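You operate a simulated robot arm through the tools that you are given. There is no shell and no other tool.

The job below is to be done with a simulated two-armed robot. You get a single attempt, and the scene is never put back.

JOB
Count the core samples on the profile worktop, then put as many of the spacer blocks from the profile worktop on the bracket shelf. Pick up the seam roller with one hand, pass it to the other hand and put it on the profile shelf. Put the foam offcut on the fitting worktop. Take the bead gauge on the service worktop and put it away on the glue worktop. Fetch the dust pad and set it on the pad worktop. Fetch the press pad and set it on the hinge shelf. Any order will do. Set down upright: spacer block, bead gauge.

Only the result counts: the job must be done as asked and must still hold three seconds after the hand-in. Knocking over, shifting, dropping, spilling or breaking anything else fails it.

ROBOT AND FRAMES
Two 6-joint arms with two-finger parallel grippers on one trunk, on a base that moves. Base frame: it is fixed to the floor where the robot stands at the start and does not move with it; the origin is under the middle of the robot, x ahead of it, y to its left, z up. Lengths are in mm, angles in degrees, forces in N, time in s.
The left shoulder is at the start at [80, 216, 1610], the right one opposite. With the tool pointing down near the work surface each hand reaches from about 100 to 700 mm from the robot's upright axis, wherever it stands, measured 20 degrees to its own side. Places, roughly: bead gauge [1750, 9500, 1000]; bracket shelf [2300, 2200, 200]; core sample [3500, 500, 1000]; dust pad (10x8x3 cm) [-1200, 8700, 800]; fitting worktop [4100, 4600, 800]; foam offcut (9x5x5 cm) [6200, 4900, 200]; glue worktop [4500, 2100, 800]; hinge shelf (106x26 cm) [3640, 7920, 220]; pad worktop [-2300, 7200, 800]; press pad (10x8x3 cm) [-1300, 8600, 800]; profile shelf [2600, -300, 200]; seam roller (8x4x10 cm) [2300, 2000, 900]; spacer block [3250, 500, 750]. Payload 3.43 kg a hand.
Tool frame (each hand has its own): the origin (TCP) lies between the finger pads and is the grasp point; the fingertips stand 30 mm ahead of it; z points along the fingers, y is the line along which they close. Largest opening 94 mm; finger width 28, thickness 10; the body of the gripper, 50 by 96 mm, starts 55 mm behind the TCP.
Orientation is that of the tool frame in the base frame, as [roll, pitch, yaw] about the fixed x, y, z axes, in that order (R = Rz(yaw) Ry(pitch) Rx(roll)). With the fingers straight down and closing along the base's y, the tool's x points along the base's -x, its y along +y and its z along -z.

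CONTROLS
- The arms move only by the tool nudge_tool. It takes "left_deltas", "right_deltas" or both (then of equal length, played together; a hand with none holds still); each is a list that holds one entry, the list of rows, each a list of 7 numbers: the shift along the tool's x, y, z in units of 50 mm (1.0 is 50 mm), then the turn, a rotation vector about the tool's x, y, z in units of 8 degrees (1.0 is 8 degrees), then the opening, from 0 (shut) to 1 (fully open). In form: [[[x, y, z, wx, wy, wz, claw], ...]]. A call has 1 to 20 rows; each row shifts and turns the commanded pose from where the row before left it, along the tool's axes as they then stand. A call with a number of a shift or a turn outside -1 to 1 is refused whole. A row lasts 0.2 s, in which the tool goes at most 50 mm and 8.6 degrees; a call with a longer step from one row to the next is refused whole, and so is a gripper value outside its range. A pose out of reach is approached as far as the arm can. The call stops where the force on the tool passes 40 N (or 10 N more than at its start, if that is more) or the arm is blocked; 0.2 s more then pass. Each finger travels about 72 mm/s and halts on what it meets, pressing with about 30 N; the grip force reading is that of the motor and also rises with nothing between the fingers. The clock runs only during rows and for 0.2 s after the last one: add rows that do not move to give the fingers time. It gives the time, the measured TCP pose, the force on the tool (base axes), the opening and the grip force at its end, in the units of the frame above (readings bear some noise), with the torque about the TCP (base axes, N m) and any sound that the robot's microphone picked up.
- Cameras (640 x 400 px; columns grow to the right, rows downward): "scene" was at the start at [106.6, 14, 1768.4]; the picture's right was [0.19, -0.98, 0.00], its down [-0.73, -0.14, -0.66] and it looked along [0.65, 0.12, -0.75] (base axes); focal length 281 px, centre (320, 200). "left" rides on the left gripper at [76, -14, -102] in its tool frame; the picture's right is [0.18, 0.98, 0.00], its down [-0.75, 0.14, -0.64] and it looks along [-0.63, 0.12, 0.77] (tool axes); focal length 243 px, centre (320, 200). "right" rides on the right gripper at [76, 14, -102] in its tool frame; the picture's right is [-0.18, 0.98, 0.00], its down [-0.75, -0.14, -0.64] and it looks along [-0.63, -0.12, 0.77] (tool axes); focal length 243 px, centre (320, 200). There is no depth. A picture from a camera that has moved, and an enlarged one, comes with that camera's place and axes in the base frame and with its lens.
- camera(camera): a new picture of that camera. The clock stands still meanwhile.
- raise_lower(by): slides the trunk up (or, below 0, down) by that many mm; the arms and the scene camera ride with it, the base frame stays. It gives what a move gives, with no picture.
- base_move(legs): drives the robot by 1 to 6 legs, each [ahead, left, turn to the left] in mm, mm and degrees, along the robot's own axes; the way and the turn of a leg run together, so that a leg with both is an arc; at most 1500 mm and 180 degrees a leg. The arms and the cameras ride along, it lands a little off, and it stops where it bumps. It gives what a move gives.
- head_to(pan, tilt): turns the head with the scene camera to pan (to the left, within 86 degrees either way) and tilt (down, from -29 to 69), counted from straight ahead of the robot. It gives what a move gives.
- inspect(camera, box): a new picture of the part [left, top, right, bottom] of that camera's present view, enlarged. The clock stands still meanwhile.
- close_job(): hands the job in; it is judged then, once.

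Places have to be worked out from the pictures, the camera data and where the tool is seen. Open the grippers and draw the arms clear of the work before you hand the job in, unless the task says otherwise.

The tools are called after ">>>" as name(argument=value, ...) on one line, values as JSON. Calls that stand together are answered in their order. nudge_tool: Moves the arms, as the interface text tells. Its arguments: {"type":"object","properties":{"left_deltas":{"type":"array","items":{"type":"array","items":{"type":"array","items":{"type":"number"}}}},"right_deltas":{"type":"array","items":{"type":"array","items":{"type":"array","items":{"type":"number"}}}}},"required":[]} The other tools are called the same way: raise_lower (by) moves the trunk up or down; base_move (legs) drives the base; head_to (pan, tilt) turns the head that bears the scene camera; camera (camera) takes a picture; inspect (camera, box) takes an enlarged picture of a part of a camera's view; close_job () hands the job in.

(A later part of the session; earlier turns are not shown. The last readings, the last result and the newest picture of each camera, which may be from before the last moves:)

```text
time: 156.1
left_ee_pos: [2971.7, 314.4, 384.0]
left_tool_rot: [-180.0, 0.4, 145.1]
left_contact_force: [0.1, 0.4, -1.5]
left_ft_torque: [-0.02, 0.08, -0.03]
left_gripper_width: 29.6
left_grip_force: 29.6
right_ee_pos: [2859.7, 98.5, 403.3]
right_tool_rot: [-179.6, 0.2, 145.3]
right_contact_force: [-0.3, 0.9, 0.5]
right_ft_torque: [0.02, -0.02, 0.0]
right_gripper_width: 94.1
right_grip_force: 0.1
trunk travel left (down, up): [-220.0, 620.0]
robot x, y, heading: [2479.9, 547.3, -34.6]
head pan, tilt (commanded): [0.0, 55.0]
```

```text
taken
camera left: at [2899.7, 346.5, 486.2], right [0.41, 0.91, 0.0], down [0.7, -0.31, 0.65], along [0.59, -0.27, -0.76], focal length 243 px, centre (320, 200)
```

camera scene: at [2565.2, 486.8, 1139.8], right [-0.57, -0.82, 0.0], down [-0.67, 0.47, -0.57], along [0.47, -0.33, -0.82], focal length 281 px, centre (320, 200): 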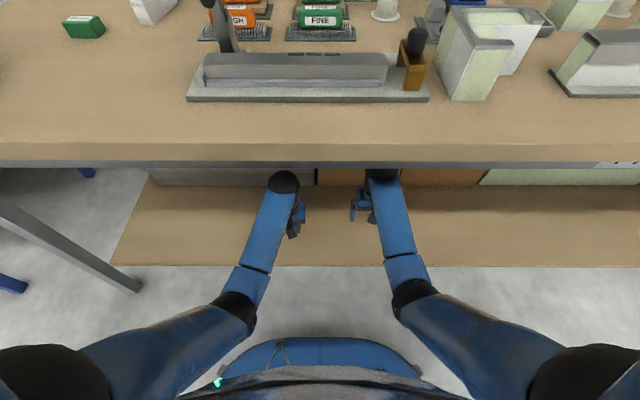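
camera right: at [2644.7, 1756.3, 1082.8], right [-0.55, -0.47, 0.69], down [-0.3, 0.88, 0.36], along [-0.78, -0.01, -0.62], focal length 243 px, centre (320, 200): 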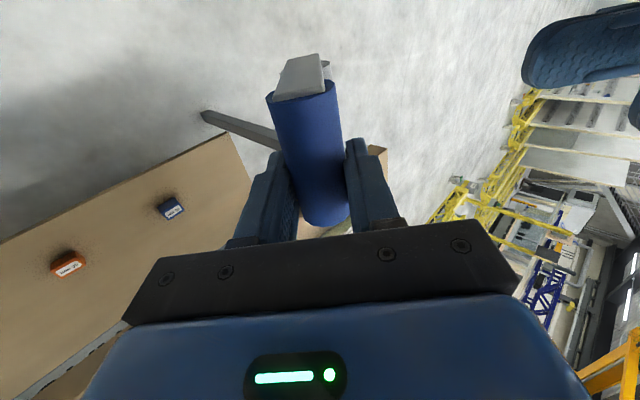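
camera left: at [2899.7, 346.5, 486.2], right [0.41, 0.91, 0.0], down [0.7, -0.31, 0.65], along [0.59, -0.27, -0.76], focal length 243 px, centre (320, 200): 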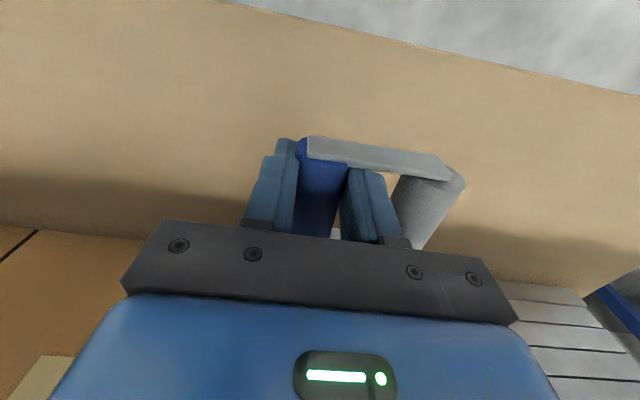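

The roller is over the shelf, about 80 mm in. I lower the trunk 90 mm and extend the left hand 50 mm deeper.

>>> raise_lower(by=-90)

>>> nudge_tool(left_deltas=[[[-0.5, 0, 0, 0, 0, 0, 0], [-0.5, 0, 0, 0, 0, 0, 0], [0, 0, 0.2, 0, 0, 0, 0], [0, 0, 0, 0, 0, 0, 0]]])

>>> camera(camera="left")

```text
time: 157.3
left_ee_pos: [2971.9, 314.3, 293.1]
left_tool_rot: [-179.9, 0.4, 145.0]
left_contact_force: [1.2, 0.1, -1.6]
left_ft_torque: [-0.03, 0.03, -0.02]
left_gripper_width: 29.6
left_grip_force: 30.2
right_ee_pos: [2857.8, 97.6, 314.3]
right_tool_rot: [-179.5, 0.4, 145.2]
right_contact_force: [-0.5, -0.1, 0.3]
right_ft_torque: [0.01, -0.03, -0.01]
right_gripper_width: 93.8
right_grip_force: 0.0
trunk travel left (down, up): [-130.0, 710.0]
robot x, y, heading: [2482.1, 544.7, -34.7]
head pan, tilt (commanded): [0.0, 55.0]
```

```text
time: 158.3
left_ee_pos: [3012.1, 285.0, 284.6]
left_tool_rot: [180.0, 0.4, 145.1]
left_contact_force: [-0.3, 0.1, -1.9]
left_ft_torque: [-0.03, 0.06, -0.05]
left_gripper_width: 29.6
left_grip_force: 30.6
right_ee_pos: [2858.1, 97.7, 313.2]
right_tool_rot: [-179.6, 0.1, 145.2]
right_contact_force: [0.8, -0.8, 1.4]
right_ft_torque: [0.02, 0.04, 0.02]
right_gripper_width: 94.1
right_grip_force: 0.0
trunk travel left (down, up): [-130.0, 710.0]
robot x, y, heading: [2482.3, 545.3, -34.8]
head pan, tilt (commanded): [0.0, 55.0]
```

```text
taken
camera left: at [2940.0, 317.6, 387.2], right [0.41, 0.91, 0.0], down [0.7, -0.31, 0.65], along [0.59, -0.27, -0.76], focal length 243 px, centre (320, 200)
```

left: 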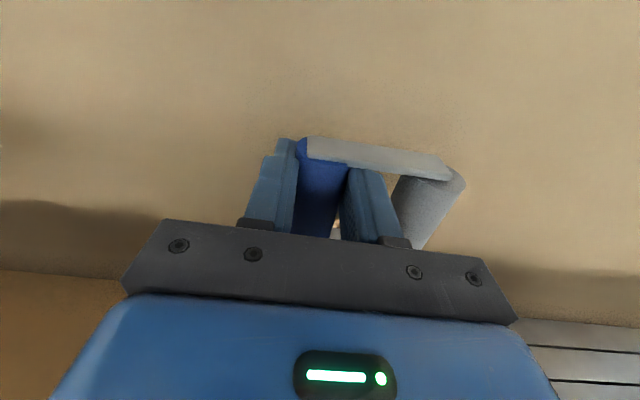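

Now I feel down toward the shelf in 5 mm rows.

>>> nudge_tool(left_deltas=[[[0, 0, 0.1, 0, 0, 0, 0], [0, 0, 0.1, 0, 0, 0, 0], [0, 0, 0.1, 0, 0, 0, 0], [0, 0, 0.1, 0, 0, 0, 0]]])

>>> nudge_tool(left_deltas=[[[0, 0, 0.08, 0, 0, 0, 0], [0, 0, 0.08, 0, 0, 0, 0]]])

>>> nudge_tool(left_deltas=[[[0, 0, 0.06, 0, 0, 0, 0], [0, 0, 0.06, 0, 0, 0, 0]]])

```text
time: 159.3
left_ee_pos: [3014.1, 284.4, 264.4]
left_tool_rot: [-180.0, 0.3, 145.2]
left_contact_force: [0.3, 0.1, -1.7]
left_ft_torque: [0.0, 0.05, -0.01]
left_gripper_width: 29.6
left_grip_force: 30.3
right_ee_pos: [2858.0, 98.0, 313.2]
right_tool_rot: [-179.6, 0.3, 145.1]
right_contact_force: [-0.4, 0.6, 0.3]
right_ft_torque: [0.02, -0.02, -0.01]
right_gripper_width: 93.9
right_grip_force: 0.0
trunk travel left (down, up): [-130.0, 710.0]
robot x, y, heading: [2480.7, 546.6, -34.9]
head pan, tilt (commanded): [0.0, 55.0]
```

```text
time: 159.9
left_ee_pos: [3012.9, 284.3, 256.2]
left_tool_rot: [-180.0, 0.4, 145.1]
left_contact_force: [0.0, 0.3, -1.7]
left_ft_torque: [-0.03, 0.06, -0.01]
left_gripper_width: 29.8
left_grip_force: 29.9
right_ee_pos: [2857.9, 97.5, 313.1]
right_tool_rot: [-179.6, 0.3, 145.2]
right_contact_force: [0.2, 0.4, -0.1]
right_ft_torque: [-0.01, -0.03, 0.0]
right_gripper_width: 93.8
right_grip_force: 0.1
trunk travel left (down, up): [-130.0, 710.0]
robot x, y, heading: [2480.9, 546.2, -34.6]
head pan, tilt (commanded): [0.0, 55.0]
```

```text
time: 160.5
left_ee_pos: [3013.4, 285.6, 251.0]
left_tool_rot: [-180.0, 0.3, 145.1]
left_contact_force: [0.8, 0.7, -2.4]
left_ft_torque: [-0.04, 0.05, 0.0]
left_gripper_width: 29.6
left_grip_force: 29.8
right_ee_pos: [2858.8, 97.2, 312.5]
right_tool_rot: [-179.6, 0.2, 145.3]
right_contact_force: [-0.2, -0.7, 0.1]
right_ft_torque: [0.02, 0.0, 0.01]
right_gripper_width: 94.1
right_grip_force: 0.1
trunk travel left (down, up): [-130.0, 710.0]
robot x, y, heading: [2481.7, 545.5, -34.8]
head pan, tilt (commanded): [0.0, 55.0]
```

Still no contact at TCP z=251; I continue down in small rows.

>>> nudge_tool(left_deltas=[[[0, 0, 0.06, 0, 0, 0, 0], [0, 0, 0.06, 0, 0, 0, 0]]])

>>> nudge_tool(left_deltas=[[[0, 0, 0.06, 0, 0, 0, 0], [0, 0, 0.04, 0, 0, 0, 0]]])

>>> camera(camera="left")

```text
time: 161.3
left_ee_pos: [3013.1, 285.1, 250.1]
left_tool_rot: [179.9, 0.4, 145.1]
left_contact_force: [-10.8, 9.8, 25.8]
left_ft_torque: [0.54, 0.6, -0.04]
left_gripper_width: 29.5
left_grip_force: 29.3
right_ee_pos: [2858.2, 99.1, 315.9]
right_tool_rot: [-179.6, 0.5, 145.3]
right_contact_force: [-0.5, 0.4, -0.7]
right_ft_torque: [0.01, -0.02, 0.01]
right_gripper_width: 94.0
right_grip_force: 0.1
trunk travel left (down, up): [-130.0, 710.0]
robot x, y, heading: [2481.7, 549.0, -34.7]
head pan, tilt (commanded): [0.0, 55.0]
stopped in row 2 (left hand): the force on the tool passed its limit at 43 N (the readings are from after the stop); the commanded pose is now the measured one
```

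```text
time: 161.6
left_ee_pos: [3013.9, 285.4, 251.1]
left_tool_rot: [180.0, 0.3, 145.1]
left_contact_force: [-10.2, 7.1, 22.6]
left_ft_torque: [0.54, 0.52, 0.02]
left_gripper_width: 29.9
left_grip_force: 30.0
right_ee_pos: [2857.2, 98.9, 315.2]
right_tool_rot: [-179.6, 0.4, 145.2]
right_contact_force: [0.2, 0.1, -0.3]
right_ft_torque: [0.04, -0.01, 0.0]
right_gripper_width: 93.8
right_grip_force: 0.0
trunk travel left (down, up): [-130.0, 710.0]
robot x, y, heading: [2483.6, 546.3, -34.5]
head pan, tilt (commanded): [0.0, 55.0]
stopped in row 1 (left hand): the force on the tool passed its limit at 45 N (the readings are from after the stop); the commanded pose is now the measured one
```

```text
taken
camera left: at [2940.8, 317.4, 352.7], right [0.41, 0.91, 0.0], down [0.7, -0.31, 0.65], along [0.59, -0.27, -0.76], focal length 243 px, centre (320, 200)
```

left: 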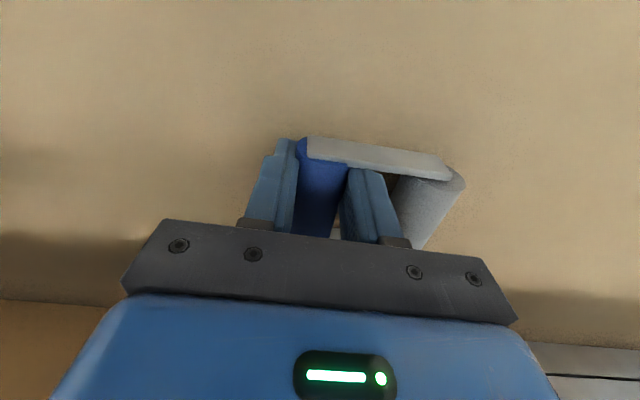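

The roller rests on the shelf (contact at z≈220). I ease the pressure, open only to 47 mm so the finger stays clear of the roll in the window, and rise straight up.

>>> nudge_tool(left_deltas=[[[0, 0, -0.03, 0, 0, 0, 0], [0, 0, 0, 0, 0, 0, 0.42], [0, 0, 0, 0, 0, 0, 0.48], [0, 0, 0, 0, 0, 0, 0.48]]])

>>> camera(camera="left")

```text
time: 162.6
left_ee_pos: [3014.0, 284.4, 250.6]
left_tool_rot: [180.0, 0.5, 145.1]
left_contact_force: [0.8, -3.1, 11.2]
left_ft_torque: [0.16, -0.05, -0.14]
left_gripper_width: 44.8
left_grip_force: 0.0
right_ee_pos: [2858.4, 98.7, 311.8]
right_tool_rot: [-179.6, 0.3, 145.2]
right_contact_force: [0.0, 0.4, -0.5]
right_ft_torque: [0.01, 0.0, 0.03]
right_gripper_width: 94.0
right_grip_force: 0.1
trunk travel left (down, up): [-130.0, 710.0]
robot x, y, heading: [2482.5, 548.2, -34.3]
head pan, tilt (commanded): [0.0, 55.0]
```

```text
taken
camera left: at [2941.6, 317.3, 352.6], right [0.41, 0.91, 0.0], down [0.69, -0.31, 0.65], along [0.59, -0.27, -0.76], focal length 243 px, centre (320, 200)
```

left: 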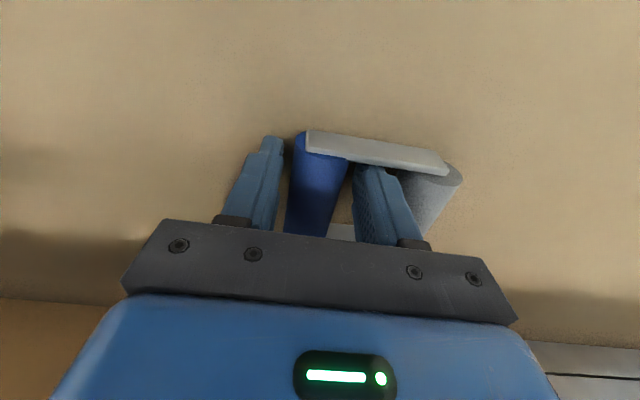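

Released; the roller rests on the shelf. I rise straight up and check.

>>> nudge_tool(left_deltas=[[[0, 0, -0.3, 0, 0, 0, 0.48], [0, 0, -0.5, 0, 0, 0, 0.48], [0, 0, -0.6, 0, 0, 0, 0.48], [0, 0, -0.6, 0, 0, 0, 0.48], [0, 0, 0, 0, 0, 0, 0.48]]])

>>> camera(camera="left")

```text
time: 163.8
left_ee_pos: [3012.9, 284.4, 349.0]
left_tool_rot: [-180.0, 0.3, 145.1]
left_contact_force: [-1.1, 0.1, 0.0]
left_ft_torque: [0.03, -0.04, -0.01]
left_gripper_width: 45.1
left_grip_force: 0.2
right_ee_pos: [2857.8, 97.8, 314.8]
right_tool_rot: [-179.5, 0.4, 145.3]
right_contact_force: [0.5, -0.1, 0.2]
right_ft_torque: [0.02, 0.01, 0.0]
right_gripper_width: 94.1
right_grip_force: 0.1
trunk travel left (down, up): [-130.0, 710.0]
robot x, y, heading: [2480.4, 551.0, -34.4]
head pan, tilt (commanded): [0.0, 55.0]
```

```text
taken
camera left: at [2941.2, 317.4, 451.9], right [0.41, 0.91, 0.0], down [0.7, -0.31, 0.65], along [0.59, -0.27, -0.76], focal length 243 px, centre (320, 200)
```

left: 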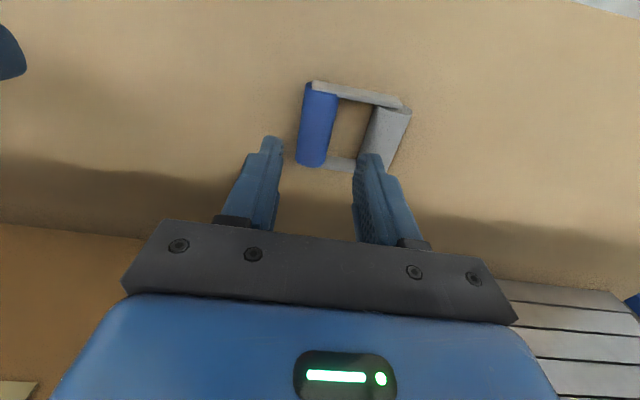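

The seam roller lies safely on the profile shelf. Next the foam offcut: I back out, raise the trunk, turn to face along the aisle and look.

>>> base_move(legs=[[-440, 0, 0]])

>>> raise_lower(by=400)

>>> raise_lower(by=310)

>>> base_move(legs=[[0, 0, 89.5]])

>>> head_to(pan=0, tilt=18)

>>> camera(camera="scene")

```text
time: 166.5
left_ee_pos: [2646.4, 536.5, 349.5]
left_tool_rot: [-179.9, 0.3, 144.8]
left_contact_force: [-0.4, 0.0, 0.2]
left_ft_torque: [-0.02, 0.0, 0.02]
left_gripper_width: 44.9
left_grip_force: 0.0
right_ee_pos: [2489.5, 351.1, 313.2]
right_tool_rot: [-179.5, 0.3, 144.9]
right_contact_force: [0.6, 0.7, 1.8]
right_ft_torque: [-0.01, 0.02, 0.01]
right_gripper_width: 94.0
right_grip_force: 0.0
trunk travel left (down, up): [-130.0, 710.0]
robot x, y, heading: [2110.5, 800.4, -34.7]
head pan, tilt (commanded): [0.0, 55.0]
```

```text
time: 170.4
left_ee_pos: [2647.3, 536.4, 748.4]
left_tool_rot: [179.9, 0.3, 144.8]
left_contact_force: [0.1, 0.6, 0.1]
left_ft_torque: [0.0, 0.0, 0.02]
left_gripper_width: 45.1
left_grip_force: 0.0
right_ee_pos: [2490.5, 350.7, 714.1]
right_tool_rot: [-179.6, 0.3, 145.1]
right_contact_force: [-0.4, -0.1, -1.0]
right_ft_torque: [0.01, 0.01, -0.01]
right_gripper_width: 94.1
right_grip_force: 0.2
trunk travel left (down, up): [-530.0, 310.0]
robot x, y, heading: [2114.0, 797.4, -34.8]
head pan, tilt (commanded): [0.0, 55.0]
```

```text
time: 173.4
left_ee_pos: [2646.8, 535.4, 1059.1]
left_tool_rot: [-180.0, 0.3, 144.8]
left_contact_force: [-1.1, -0.1, -0.6]
left_ft_torque: [-0.01, -0.01, -0.03]
left_gripper_width: 44.9
left_grip_force: 0.1
right_ee_pos: [2491.9, 351.2, 1023.3]
right_tool_rot: [-179.6, 0.2, 145.0]
right_contact_force: [0.1, -0.2, 0.0]
right_ft_torque: [-0.03, 0.02, 0.0]
right_gripper_width: 94.0
right_grip_force: 0.0
trunk travel left (down, up): [-840.0, 0.0]
robot x, y, heading: [2120.6, 800.9, -34.8]
head pan, tilt (commanded): [0.0, 55.0]
```

```text
time: 177.6
left_ee_pos: [2387.1, 1327.8, 1059.2]
left_tool_rot: [179.9, 0.4, -125.9]
left_contact_force: [-0.1, 0.0, -0.9]
left_ft_torque: [-0.02, 0.03, -0.02]
left_gripper_width: 45.0
left_grip_force: 0.1
right_ee_pos: [2569.6, 1170.5, 1022.3]
right_tool_rot: [-179.6, 0.3, -125.6]
right_contact_force: [0.4, -1.0, -0.4]
right_ft_torque: [0.02, 0.03, 0.01]
right_gripper_width: 94.1
right_grip_force: 0.1
trunk travel left (down, up): [-840.0, 0.0]
robot x, y, heading: [2113.8, 801.6, 54.3]
head pan, tilt (commanded): [0.0, 55.0]
```

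```text
time: 178.7
left_ee_pos: [2385.8, 1329.1, 1058.4]
left_tool_rot: [-179.9, 0.3, -125.7]
left_contact_force: [0.9, 0.1, -0.4]
left_ft_torque: [0.03, 0.02, -0.03]
left_gripper_width: 45.0
left_grip_force: 0.1
right_ee_pos: [2568.9, 1171.5, 1023.6]
right_tool_rot: [-179.6, 0.3, -125.7]
right_contact_force: [0.7, -0.7, -0.7]
right_ft_torque: [0.01, -0.03, 0.05]
right_gripper_width: 93.9
right_grip_force: 0.0
trunk travel left (down, up): [-840.0, 0.0]
robot x, y, heading: [2117.4, 805.0, 54.2]
head pan, tilt (commanded): [0.0, 18.0]
```

```text
taken
camera scene: at [2186.4, 900.6, 1815.0], right [0.81, -0.58, 0.0], down [-0.18, -0.25, -0.95], along [0.55, 0.77, -0.31], focal length 281 px, centre (320, 200)
```

scene: 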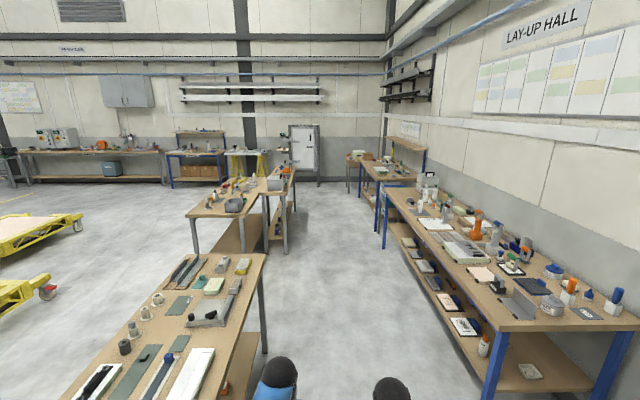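

The aisle between the island tables and the wall benches is clear. I drive along it, keeping to the middle.

>>> base_move(legs=[[300, -220, 0.3], [1400, 0, 0], [1400, 0, 0]])

>>> camera(camera="scene")

```text
time: 194.2
left_ee_pos: [4303.9, 3761.7, 1059.8]
left_tool_rot: [179.9, 0.3, -124.1]
left_contact_force: [-0.2, -0.1, -0.2]
left_ft_torque: [0.03, -0.02, -0.02]
left_gripper_width: 45.1
left_grip_force: 0.0
right_ee_pos: [4492.1, 3611.4, 1024.1]
right_tool_rot: [-179.6, 0.3, -124.0]
right_contact_force: [0.6, 0.4, 0.4]
right_ft_torque: [0.01, -0.01, 0.01]
right_gripper_width: 94.1
right_grip_force: 0.0
trunk travel left (down, up): [-840.0, 0.0]
robot x, y, heading: [4047.0, 3224.8, 56.2]
head pan, tilt (commanded): [0.0, 18.0]
```

```text
taken
camera scene: at [4116.9, 3328.3, 1815.2], right [0.83, -0.56, 0.0], down [-0.17, -0.26, -0.95], along [0.53, 0.79, -0.31], focal length 281 px, centre (320, 200)
```

scene: 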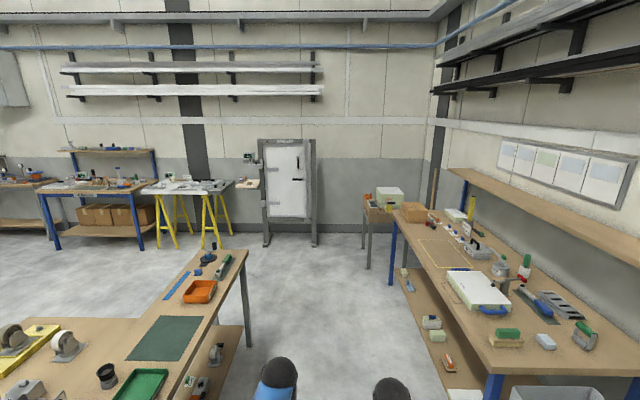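

Fitting worktop is the table at left with the green mat and orange tray; the foam offcut should be on the lower shelf of the blue-legged bench at right. I zoom in on both.

>>> inspect(camera="scene", box=[370, 240, 500, 400])

>>> inspect(camera="scene", box=[0, 230, 260, 400])

```text
2.50 times, centred on (435, 320) of scene
camera zoom: at [4116.9, 3328.3, 1815.2], right [0.83, -0.56, 0.0], down [-0.17, -0.26, -0.95], along [0.53, 0.79, -0.31], focal length 704 px, centre (32, -100)
```

zoom: 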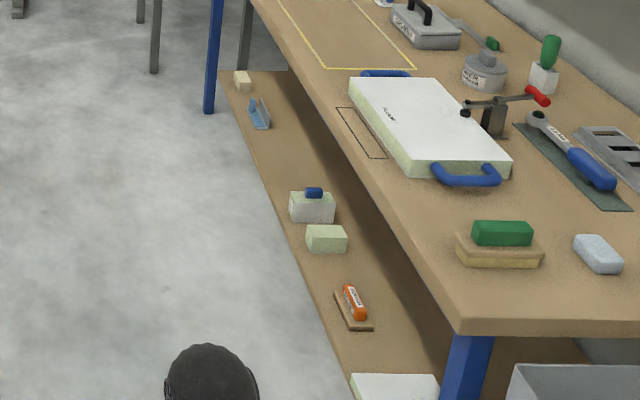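

```text
2.35 times, centred on (130, 315) of scene
camera zoom: at [4116.9, 3328.3, 1815.2], right [0.83, -0.56, 0.0], down [-0.17, -0.26, -0.95], along [0.53, 0.79, -0.31], focal length 662 px, centre (767, -71)
```

zoom: 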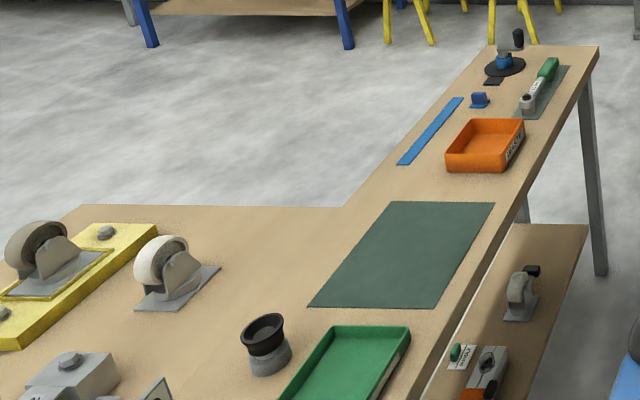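

The foam offcut is the small cream block at the far end of that lower shelf, at about (6201, 4908). I drive to its level in the aisle and turn to face the bench.

>>> base_move(legs=[[1250, 90, -1.7], [1230, 0, 0]])

>>> base_move(legs=[[0, 0, -90]])

>>> head_to(pan=0, tilt=35)

>>> camera(camera="scene")

```text
time: 206.4
left_ee_pos: [5716.5, 5835.1, 1058.7]
left_tool_rot: [180.0, 0.4, -127.0]
left_contact_force: [-0.7, 0.8, 0.6]
left_ft_torque: [0.02, 0.0, 0.03]
left_gripper_width: 44.8
left_grip_force: 0.1
right_ee_pos: [5896.0, 5673.6, 1023.5]
right_tool_rot: [-179.6, 0.4, -126.9]
right_contact_force: [0.1, -0.6, 0.3]
right_ft_torque: [-0.02, 0.01, 0.01]
right_gripper_width: 93.8
right_grip_force: 0.1
trunk travel left (down, up): [-840.0, 0.0]
robot x, y, heading: [5433.0, 5312.8, 53.3]
head pan, tilt (commanded): [0.0, 18.0]
```

```text
time: 210.7
left_ee_pos: [5956.8, 5029.9, 1059.2]
left_tool_rot: [-179.9, 0.3, 142.7]
left_contact_force: [0.7, 0.2, -0.8]
left_ft_torque: [0.01, 0.02, 0.01]
left_gripper_width: 45.0
left_grip_force: 0.0
right_ee_pos: [5792.4, 4850.6, 1023.8]
right_tool_rot: [-179.6, 0.3, 142.8]
right_contact_force: [0.8, 0.2, 0.8]
right_ft_torque: [0.02, 0.04, 0.02]
right_gripper_width: 94.0
right_grip_force: 0.1
trunk travel left (down, up): [-840.0, 0.0]
robot x, y, heading: [5433.3, 5309.6, -36.9]
head pan, tilt (commanded): [0.0, 18.0]
```

```text
time: 211.5
left_ee_pos: [5957.0, 5029.2, 1059.1]
left_tool_rot: [-180.0, 0.3, 142.7]
left_contact_force: [-1.2, 0.6, -0.2]
left_ft_torque: [0.0, -0.02, -0.01]
left_gripper_width: 45.1
left_grip_force: 0.1
right_ee_pos: [5793.5, 4850.7, 1023.2]
right_tool_rot: [-179.6, 0.2, 142.8]
right_contact_force: [-0.3, 0.5, -0.3]
right_ft_torque: [-0.02, -0.03, 0.01]
right_gripper_width: 94.0
right_grip_force: 0.2
trunk travel left (down, up): [-840.0, 0.0]
robot x, y, heading: [5437.2, 5311.6, -37.1]
head pan, tilt (commanded): [0.0, 35.0]
```

```text
taken
camera scene: at [5528.9, 5241.2, 1788.0], right [-0.6, -0.8, 0.0], down [-0.46, 0.35, -0.82], along [0.65, -0.49, -0.57], focal length 281 px, centre (320, 200)
```

scene: 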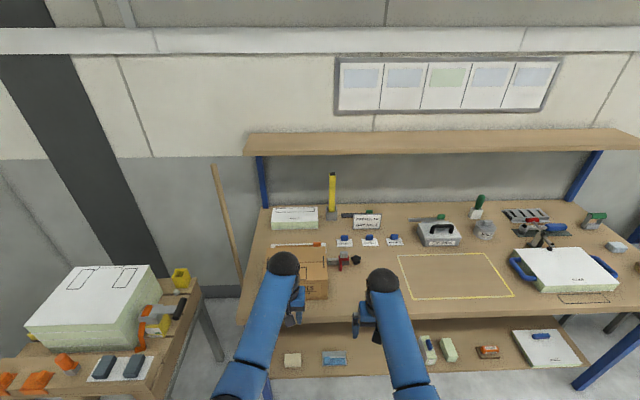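

The foam offcut shows at the lower shelf's left end, by the blue bracket. I zoom in.

>>> inspect(camera="scene", box=[240, 320, 400, 400])

>>> inspect(camera="scene", box=[380, 310, 540, 390])

```text
4.00 times, centred on (320, 360) of scene
camera zoom: at [5528.9, 5241.2, 1788.0], right [-0.6, -0.8, 0.0], down [-0.46, 0.35, -0.82], along [0.65, -0.49, -0.57], focal length 1126 px, centre (320, -440)
```

zoom: 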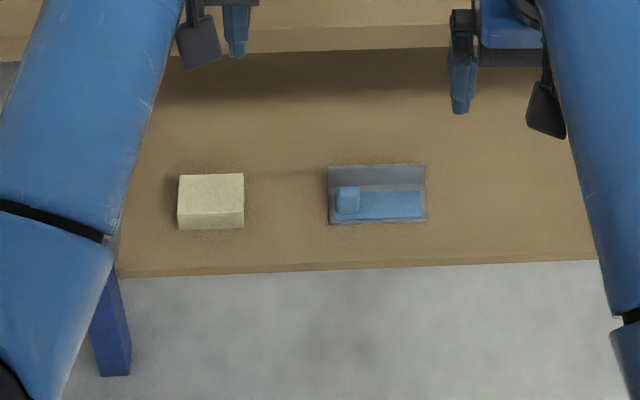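

```text
4.00 times, centred on (460, 350) of scene
camera zoom: at [5528.9, 5241.2, 1788.0], right [-0.6, -0.8, 0.0], down [-0.46, 0.35, -0.82], along [0.65, -0.49, -0.57], focal length 1126 px, centre (-240, -400)
```

zoom: 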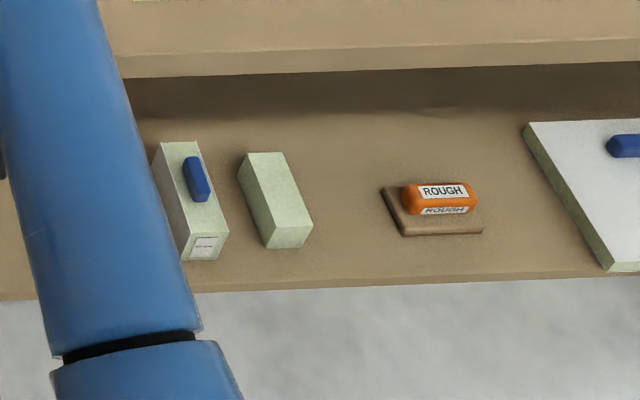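

The cream block (about 9×5×5 cm, at (6194, 4921)) is the foam offcut, lying along the shelf edge. I turn the left hand 90° so it can close across the 5 cm side, with the camera away from the bench leg.

>>> nudge_tool(left_deltas=[[[0, 0, 0, 0, 0, -1, 1], [0, 0, 0, 0, 0, -1, 1], [0, 0, 0, 0, 0, -1, 1], [0, 0, 0, 0, 0, -1, 1], [0, 0, 0, 0, 0, -1, 1], [0, 0, 0, 0, 0, -1, 1], [0, 0, 0, 0, 0, -1, 1], [0, 0, 0, 0, 0, -1, 1], [0, 0, 0, 0, 0, -1, 1], [0, 0, 0, 0, 0, -1, 1], [0, 0, 0, 0, 0, -1, 1], [0, 0, 0, 0, 0, -0.25, 1], [0, 0, 0, 0, 0, 0, 1]]])

>>> raise_lower(by=-400)

>>> raise_lower(by=-240)

>>> camera(camera="scene")

>>> camera(camera="left")

```text
time: 214.3
left_ee_pos: [5955.8, 5029.8, 1058.6]
left_tool_rot: [-179.7, 0.0, -127.2]
left_contact_force: [0.7, 0.3, -0.4]
left_ft_torque: [0.0, 0.02, -0.02]
left_gripper_width: 94.1
left_grip_force: 0.1
right_ee_pos: [5793.8, 4849.4, 1023.1]
right_tool_rot: [-179.6, 0.3, 142.8]
right_contact_force: [-0.2, 0.8, -1.3]
right_ft_torque: [-0.01, 0.01, -0.01]
right_gripper_width: 93.9
right_grip_force: 0.2
trunk travel left (down, up): [-840.0, 0.0]
robot x, y, heading: [5432.3, 5313.9, -36.9]
head pan, tilt (commanded): [0.0, 35.0]
```

```text
time: 218.1
left_ee_pos: [5956.0, 5029.5, 659.7]
left_tool_rot: [-179.6, 0.1, -127.4]
left_contact_force: [-0.6, 0.3, -0.2]
left_ft_torque: [0.03, -0.01, 0.01]
left_gripper_width: 94.0
left_grip_force: 0.0
right_ee_pos: [5793.3, 4849.9, 623.6]
right_tool_rot: [-179.5, 0.2, 142.8]
right_contact_force: [-0.8, 0.1, -0.1]
right_ft_torque: [-0.02, -0.02, 0.03]
right_gripper_width: 93.9
right_grip_force: 0.1
trunk travel left (down, up): [-440.0, 400.0]
robot x, y, heading: [5433.7, 5311.3, -36.9]
head pan, tilt (commanded): [0.0, 35.0]
```

```text
time: 220.6
left_ee_pos: [5955.4, 5030.2, 419.3]
left_tool_rot: [-179.7, -0.1, -127.3]
left_contact_force: [0.7, -0.3, -0.3]
left_ft_torque: [0.01, 0.03, -0.03]
left_gripper_width: 94.1
left_grip_force: 0.1
right_ee_pos: [5793.0, 4850.6, 384.3]
right_tool_rot: [-179.6, 0.3, 142.9]
right_contact_force: [0.5, -0.1, 0.8]
right_ft_torque: [0.0, 0.01, 0.0]
right_gripper_width: 94.0
right_grip_force: 0.2
trunk travel left (down, up): [-200.0, 640.0]
robot x, y, heading: [5433.8, 5316.9, -37.0]
head pan, tilt (commanded): [0.0, 35.0]
```

```text
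taken
camera scene: at [5528.6, 5241.5, 1148.0], right [-0.6, -0.8, 0.0], down [-0.46, 0.35, -0.82], along [0.65, -0.49, -0.57], focal length 281 px, centre (320, 200)
```

scene: 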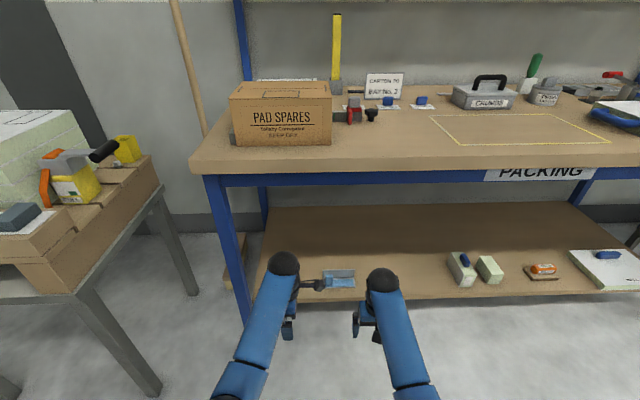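

```text
taken
camera left: at [5919.3, 4961.4, 522.5], right [-0.89, 0.45, -0.01], down [0.34, 0.69, 0.64], along [0.29, 0.57, -0.77], focal length 243 px, centre (320, 200)
```

left: 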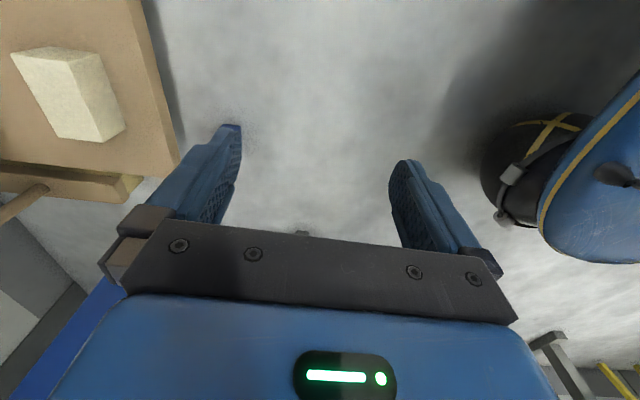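

This is the packing bench; the left leg is close by, so I shift the robot 100 mm right and move the left hand 152 mm left instead, keeping the forearm clear of the leg.

>>> base_move(legs=[[0, -100, 0.5]])

>>> nudge_tool(left_deltas=[[[-0.76, 0, 0, 0, 0, 0, 1], [-0.76, 0, 0, 0, 0, 0, 1], [-0.76, 0, 0, 0, 0, 0, 1], [-0.76, 0, 0, 0, 0, 0, 1], [0, 0, 0, 0, 0, 0, 1]]])

>>> camera(camera="left")

>>> camera(camera="scene")

```text
time: 221.8
left_ee_pos: [5899.6, 4955.2, 420.2]
left_tool_rot: [-179.7, 0.0, -126.7]
left_contact_force: [-0.3, 0.6, -0.5]
left_ft_torque: [-0.02, -0.02, -0.02]
left_gripper_width: 94.3
left_grip_force: 0.0
right_ee_pos: [5737.3, 4773.2, 383.5]
right_tool_rot: [-179.7, 0.3, 143.4]
right_contact_force: [0.5, -0.6, -0.4]
right_ft_torque: [0.0, 0.0, 0.01]
right_gripper_width: 94.0
right_grip_force: 0.0
trunk travel left (down, up): [-200.0, 640.0]
robot x, y, heading: [5376.3, 5234.2, -36.4]
head pan, tilt (commanded): [0.0, 35.0]
```

```text
time: 222.9
left_ee_pos: [5989.3, 5078.2, 417.3]
left_tool_rot: [-179.7, -0.1, -126.8]
left_contact_force: [0.3, -0.3, -0.7]
left_ft_torque: [0.02, -0.01, -0.02]
left_gripper_width: 93.8
left_grip_force: 0.1
right_ee_pos: [5737.9, 4772.5, 383.8]
right_tool_rot: [-179.6, 0.3, 143.4]
right_contact_force: [0.1, -0.8, -0.1]
right_ft_torque: [0.04, 0.0, 0.02]
right_gripper_width: 94.0
right_grip_force: 0.1
trunk travel left (down, up): [-200.0, 640.0]
robot x, y, heading: [5373.6, 5232.6, -36.5]
head pan, tilt (commanded): [0.0, 35.0]
```

```text
taken
camera left: at [5953.8, 5008.4, 521.0], right [-0.9, 0.44, 0.0], down [0.33, 0.69, 0.64], along [0.29, 0.57, -0.77], focal length 243 px, centre (320, 200)
```

left: 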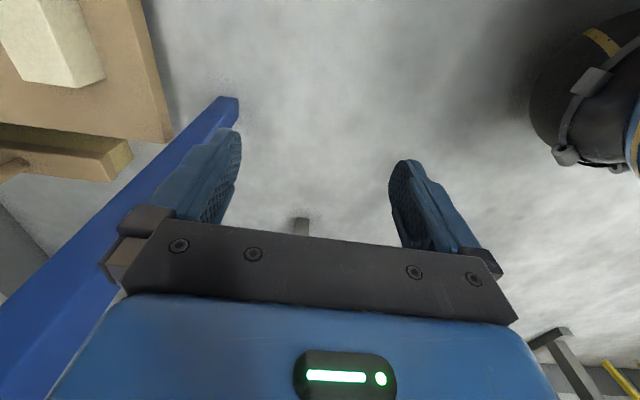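

```text
taken
camera scene: at [5469.1, 5161.5, 1148.0], right [-0.59, -0.8, 0.0], down [-0.46, 0.34, -0.82], along [0.66, -0.49, -0.57], focal length 281 px, centre (320, 200)
```

scene: 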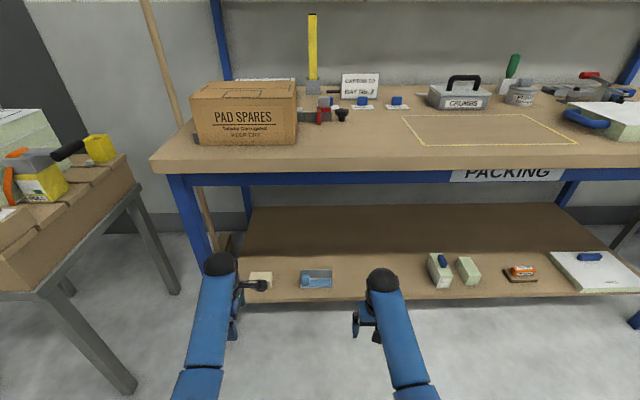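

The leg passes at about s+140 mm left of where the hand will be – clear. I drive forward 255 mm.

>>> base_move(legs=[[255, 0, 0.5]])

>>> nudge_tool(left_deltas=[[[0.1, 0, 0, 0, 0, 0, 1], [0, 0, 0, 0, 0, 0, 1]]])

>>> camera(camera="left")

>>> camera(camera="scene")

```text
time: 224.8
left_ee_pos: [6193.4, 4935.6, 417.3]
left_tool_rot: [-179.8, 0.0, -126.1]
left_contact_force: [-0.4, 0.2, -0.1]
left_ft_torque: [0.0, -0.01, 0.0]
left_gripper_width: 94.3
left_grip_force: 0.0
right_ee_pos: [5945.4, 4628.6, 383.0]
right_tool_rot: [-179.6, 0.3, 144.1]
right_contact_force: [0.3, 0.4, 0.1]
right_ft_torque: [0.01, 0.03, 0.0]
right_gripper_width: 94.2
right_grip_force: 0.0
trunk travel left (down, up): [-200.0, 640.0]
robot x, y, heading: [5576.9, 5082.5, -36.0]
head pan, tilt (commanded): [0.0, 35.0]
```

```text
time: 225.4
left_ee_pos: [6190.7, 4931.7, 417.3]
left_tool_rot: [-179.8, 0.0, -126.2]
left_contact_force: [0.2, -0.3, -0.7]
left_ft_torque: [0.0, -0.04, -0.02]
left_gripper_width: 94.5
left_grip_force: 0.0
right_ee_pos: [5946.2, 4628.7, 382.9]
right_tool_rot: [-179.6, 0.4, 144.0]
right_contact_force: [0.4, -0.7, -0.2]
right_ft_torque: [0.03, 0.02, 0.01]
right_gripper_width: 94.2
right_grip_force: 0.0
trunk travel left (down, up): [-200.0, 640.0]
robot x, y, heading: [5576.2, 5082.7, -35.8]
head pan, tilt (commanded): [0.0, 35.0]
```

```text
taken
camera left: at [6155.7, 4862.1, 520.8], right [-0.9, 0.43, 0.0], down [0.33, 0.69, 0.64], along [0.28, 0.58, -0.77], focal length 243 px, centre (320, 200)
```

left: 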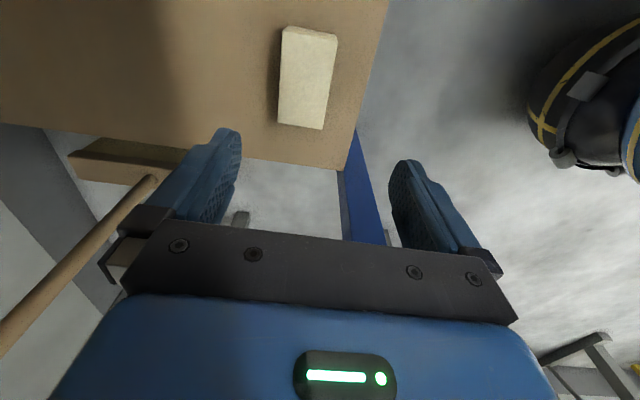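

```text
taken
camera scene: at [5672.8, 5014.4, 1148.0], right [-0.59, -0.81, 0.0], down [-0.47, 0.34, -0.82], along [0.66, -0.48, -0.57], focal length 281 px, centre (320, 200)
```

scene: 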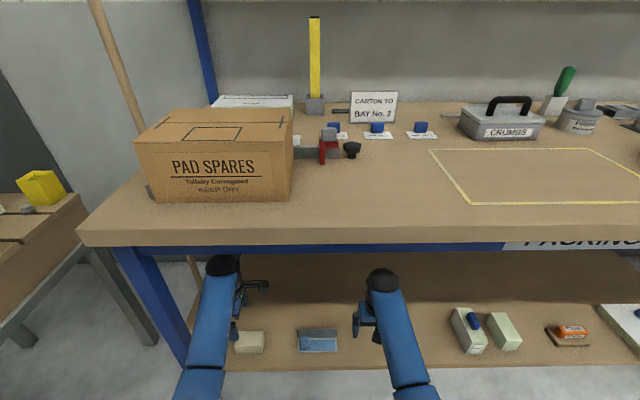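

The foam sits ahead between the finger lines; correction is 11 mm right and 16 mm forward. I move and descend to z≈300 for a check.

>>> nudge_tool(left_deltas=[[[0.22, -0.31, 0.4, 0, 0, 0, 1], [0, 0, 0.9, 0, 0, 0, 1], [0, 0, 0.9, 0, 0, 0, 1], [0, 0, 0, 0, 0, 0, 1]]])

>>> camera(camera="left")

```text
time: 226.4
left_ee_pos: [6197.8, 4909.6, 309.3]
left_tool_rot: [-179.7, 0.0, -126.1]
left_contact_force: [0.4, 0.3, 0.0]
left_ft_torque: [-0.01, 0.01, 0.01]
left_gripper_width: 93.9
left_grip_force: 0.2
right_ee_pos: [5946.3, 4628.1, 383.2]
right_tool_rot: [-179.6, 0.3, 144.0]
right_contact_force: [-1.4, 0.4, 0.1]
right_ft_torque: [0.0, 0.02, 0.01]
right_gripper_width: 93.9
right_grip_force: 0.1
trunk travel left (down, up): [-200.0, 640.0]
robot x, y, heading: [5576.1, 5084.6, -36.0]
head pan, tilt (commanded): [0.0, 35.0]
```

```text
taken
camera left: at [6163.5, 4841.1, 412.8], right [-0.9, 0.43, -0.01], down [0.33, 0.69, 0.64], along [0.28, 0.58, -0.77], focal length 243 px, centre (320, 200)
```

left: 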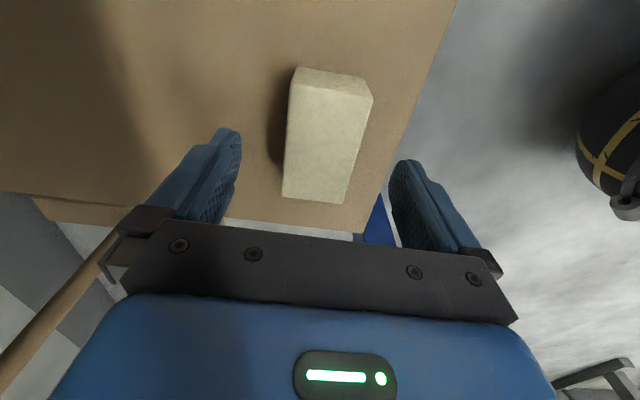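

The block is centred. I descend to TCP z≈258 and close.

>>> nudge_tool(left_deltas=[[[0, 0, 0.4, 0, 0, 0, 1], [0, 0, 0.4, 0, 0, 0, 1], [0, 0, 0.2, 0, 0, 0, 1], [0, 0, 0, 0, 0, 0, 0], [0, 0, 0, 0, 0, 0, 0], [0, 0, 0, 0, 0, 0, 0], [0, 0, 0, 0, 0, 0, 0]]])

>>> nudge_tool(left_deltas=[[[0, 0, -0.5, 0, 0, 0, 0], [0, 0, -1, 0, 0, 0, 0], [0, 0, -1, 0, 0, 0, 0], [0, 0, 0, 0, 0, 0, 0]]])

>>> camera(camera="left")

```text
time: 228.0
left_ee_pos: [6197.5, 4912.1, 257.7]
left_tool_rot: [-179.7, 0.0, -126.2]
left_contact_force: [0.1, -0.2, -0.3]
left_ft_torque: [0.02, -0.02, -0.01]
left_gripper_width: 52.1
left_grip_force: 30.1
right_ee_pos: [5946.5, 4629.2, 383.7]
right_tool_rot: [-179.6, 0.3, 144.0]
right_contact_force: [-0.2, 0.5, -0.5]
right_ft_torque: [-0.05, -0.01, 0.01]
right_gripper_width: 94.0
right_grip_force: 0.1
trunk travel left (down, up): [-200.0, 640.0]
robot x, y, heading: [5578.7, 5083.3, -36.1]
head pan, tilt (commanded): [0.0, 35.0]
```

```text
time: 229.0
left_ee_pos: [6198.0, 4913.4, 382.6]
left_tool_rot: [-179.8, 0.0, -126.2]
left_contact_force: [-0.9, -0.2, -0.6]
left_ft_torque: [-0.03, 0.03, 0.03]
left_gripper_width: 51.9
left_grip_force: 30.0
right_ee_pos: [5946.9, 4628.5, 383.1]
right_tool_rot: [-179.6, 0.3, 144.0]
right_contact_force: [-0.3, 0.2, -0.7]
right_ft_torque: [-0.03, 0.0, -0.01]
right_gripper_width: 94.2
right_grip_force: 0.0
trunk travel left (down, up): [-200.0, 640.0]
robot x, y, heading: [5579.6, 5086.4, -36.1]
head pan, tilt (commanded): [0.0, 35.0]
```

```text
taken
camera left: at [6163.0, 4843.1, 486.1], right [-0.9, 0.43, 0.0], down [0.33, 0.69, 0.64], along [0.28, 0.58, -0.77], focal length 243 px, centre (320, 200)
```

left: 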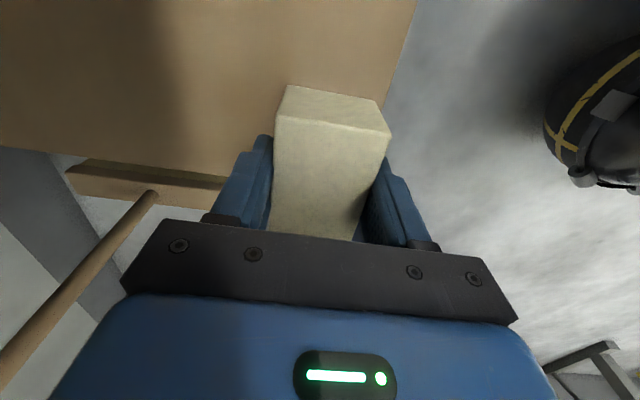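

Foam offcut is held (52 mm). I back out from the shelf, raise the trunk, and turn left toward the island tables.

>>> base_move(legs=[[-310, 0, 0]])

>>> raise_lower(by=400)

>>> raise_lower(by=240)

>>> base_move(legs=[[0, 100, 0], [0, 0, 180]])

>>> head_to(pan=30, tilt=30)

>>> camera(camera="scene")

```text
time: 231.1
left_ee_pos: [5948.0, 5089.9, 383.1]
left_tool_rot: [-179.7, 0.0, -126.5]
left_contact_force: [0.0, 0.7, -0.5]
left_ft_torque: [0.0, 0.0, 0.01]
left_gripper_width: 52.3
left_grip_force: 29.9
right_ee_pos: [5692.5, 4807.5, 384.2]
right_tool_rot: [-179.6, 0.3, 143.5]
right_contact_force: [0.6, -1.1, 0.3]
right_ft_torque: [0.02, 0.01, -0.04]
right_gripper_width: 94.1
right_grip_force: 0.2
trunk travel left (down, up): [-200.0, 640.0]
robot x, y, heading: [5329.8, 5263.8, -36.1]
head pan, tilt (commanded): [0.0, 35.0]
```

```text
time: 234.9
left_ee_pos: [5946.7, 5090.2, 781.5]
left_tool_rot: [-179.7, 0.0, -126.4]
left_contact_force: [0.1, 0.4, -0.3]
left_ft_torque: [-0.04, 0.0, -0.01]
left_gripper_width: 52.2
left_grip_force: 30.2
right_ee_pos: [5693.1, 4807.2, 782.7]
right_tool_rot: [-179.6, 0.4, 143.5]
right_contact_force: [-0.1, -0.4, -0.2]
right_ft_torque: [0.02, 0.0, 0.0]
right_gripper_width: 93.8
right_grip_force: 0.1
trunk travel left (down, up): [-600.0, 240.0]
robot x, y, heading: [5328.2, 5262.3, -36.3]
head pan, tilt (commanded): [0.0, 35.0]
```

```text
time: 237.4
left_ee_pos: [5948.2, 5090.5, 1021.7]
left_tool_rot: [-179.7, 0.0, -126.6]
left_contact_force: [0.4, -0.5, 0.7]
left_ft_torque: [0.03, 0.01, -0.01]
left_gripper_width: 52.0
left_grip_force: 30.2
right_ee_pos: [5692.6, 4808.1, 1022.7]
right_tool_rot: [-179.6, 0.3, 143.6]
right_contact_force: [0.8, -0.1, 0.2]
right_ft_torque: [-0.02, -0.01, -0.01]
right_gripper_width: 94.2
right_grip_force: 0.0
trunk travel left (down, up): [-840.0, 0.0]
robot x, y, heading: [5330.4, 5264.8, -36.0]
head pan, tilt (commanded): [0.0, 35.0]
```

```text
time: 246.0
left_ee_pos: [4762.2, 5501.0, 1022.9]
left_tool_rot: [-179.6, -0.1, 55.6]
left_contact_force: [0.1, 0.8, 0.1]
left_ft_torque: [0.01, -0.01, 0.0]
left_gripper_width: 52.0
left_grip_force: 30.2
right_ee_pos: [5007.8, 5792.6, 1022.3]
right_tool_rot: [-179.6, 0.2, -34.4]
right_contact_force: [-0.2, -0.3, -0.1]
right_ft_torque: [0.0, 0.02, -0.04]
right_gripper_width: 93.9
right_grip_force: 0.0
trunk travel left (down, up): [-840.0, 0.0]
robot x, y, heading: [5386.3, 5347.0, 145.7]
head pan, tilt (commanded): [0.0, 35.0]
```

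```text
time: 246.9
left_ee_pos: [4762.0, 5501.7, 1022.9]
left_tool_rot: [-179.7, 0.0, 55.5]
left_contact_force: [0.3, -0.3, -0.4]
left_ft_torque: [0.0, -0.04, 0.02]
left_gripper_width: 52.2
left_grip_force: 29.9
right_ee_pos: [5006.7, 5793.1, 1022.9]
right_tool_rot: [-179.6, 0.2, -34.4]
right_contact_force: [0.3, 0.4, -0.4]
right_ft_torque: [0.03, -0.01, -0.03]
right_gripper_width: 94.1
right_grip_force: 0.0
trunk travel left (down, up): [-840.0, 0.0]
robot x, y, heading: [5388.7, 5349.4, 145.4]
head pan, tilt (commanded): [30.0, 30.0]
```

```text
taken
camera scene: at [5271.4, 5370.0, 1795.7], right [0.08, 1.0, 0.0], down [0.5, -0.04, -0.87], along [-0.86, 0.07, -0.5], focal length 281 px, centre (320, 200)
```

scene: 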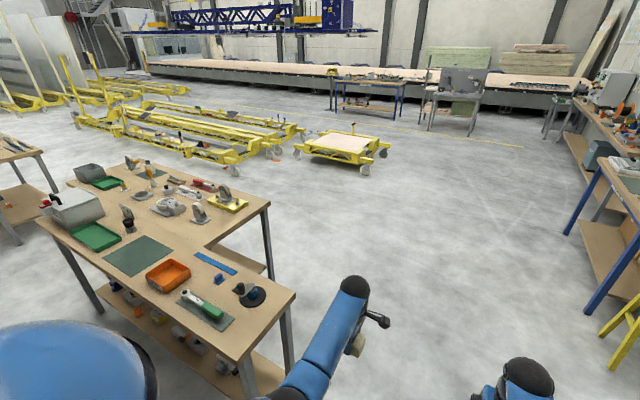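

The fitting worktop is at lower left in view. I zoom in to find a free spot.

>>> inspect(camera="scene", box=[30, 140, 310, 380])

```text
1.67 times, centred on (170, 260) of scene
camera zoom: at [5271.4, 5370.0, 1795.7], right [0.08, 1.0, 0.0], down [0.5, -0.04, -0.87], along [-0.86, 0.07, -0.5], focal length 469 px, centre (570, 100)
```

zoom: 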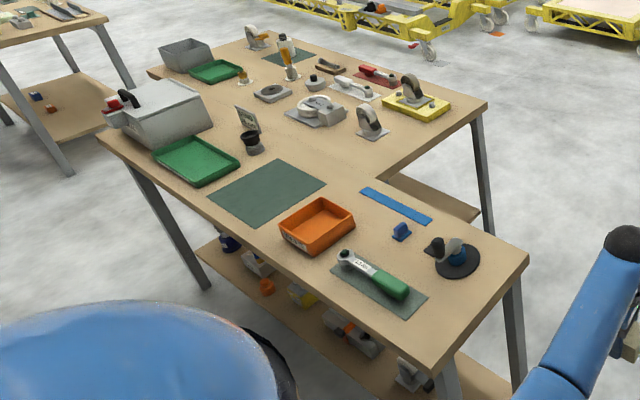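

The near table (n≈509–840, its centre matches (4100, 4600)) is the fitting worktop; its right end beyond the green mat is free at about s≈6858, n≈760. I back 80 mm and strafe left to bring the foam over it.

>>> base_move(legs=[[-80, 0, -1], [0, 380, 0]])

>>> head_to(pan=15, tilt=48)

>>> camera(camera="scene")

>>> camera(camera="left")

```text
time: 250.0
left_ee_pos: [4610.6, 5158.4, 1022.8]
left_tool_rot: [-179.7, 0.1, 54.4]
left_contact_force: [1.1, 0.7, 0.5]
left_ft_torque: [-0.02, -0.02, 0.02]
left_gripper_width: 52.0
left_grip_force: 30.2
right_ee_pos: [4861.8, 5444.5, 1023.1]
right_tool_rot: [-179.9, 0.2, -35.5]
right_contact_force: [0.8, 0.6, -0.1]
right_ft_torque: [-0.02, 0.02, -0.02]
right_gripper_width: 93.8
right_grip_force: 0.1
trunk travel left (down, up): [-840.0, 0.0]
robot x, y, heading: [5236.1, 4990.2, 144.8]
head pan, tilt (commanded): [30.0, 30.0]
```

```text
time: 250.8
left_ee_pos: [4610.6, 5157.8, 1022.6]
left_tool_rot: [-179.6, -0.1, 54.4]
left_contact_force: [0.0, -0.3, -0.2]
left_ft_torque: [-0.06, 0.01, 0.0]
left_gripper_width: 52.2
left_grip_force: 29.6
right_ee_pos: [4859.9, 5443.8, 1023.7]
right_tool_rot: [-179.6, 0.3, -35.5]
right_contact_force: [-0.3, -0.9, -0.4]
right_ft_torque: [-0.01, -0.05, 0.02]
right_gripper_width: 94.2
right_grip_force: 0.0
trunk travel left (down, up): [-840.0, 0.0]
robot x, y, heading: [5233.2, 4992.9, 144.7]
head pan, tilt (commanded): [15.0, 48.0]
```

```text
taken
camera scene: at [5132.5, 5035.1, 1769.0], right [0.35, 0.94, 0.0], down [0.7, -0.26, -0.67], along [-0.63, 0.23, -0.74], focal length 281 px, centre (320, 200)
```

scene: 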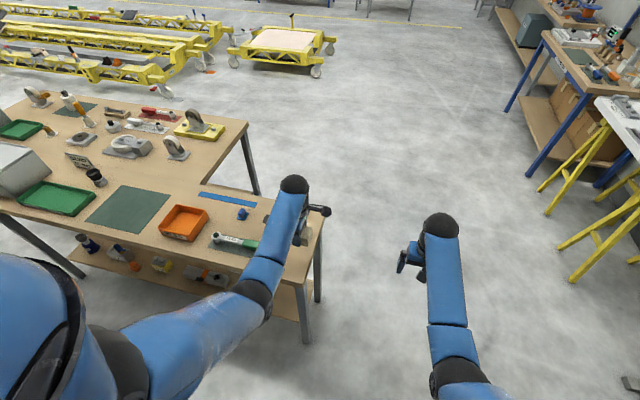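

```text
taken
camera left: at [4642.2, 5227.2, 1125.7], right [0.91, -0.42, 0.0], down [-0.32, -0.7, 0.64], along [-0.27, -0.58, -0.77], focal length 243 px, centre (320, 200)
```

left: 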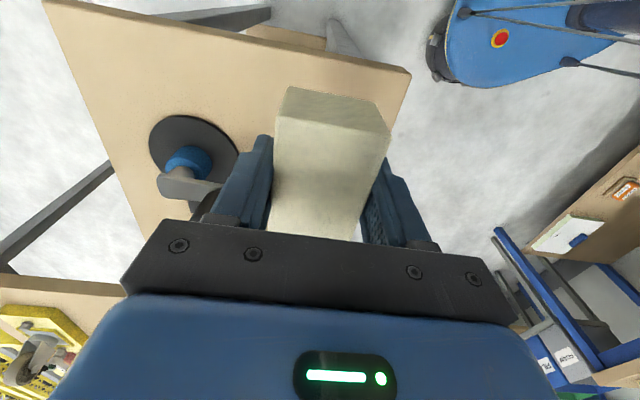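

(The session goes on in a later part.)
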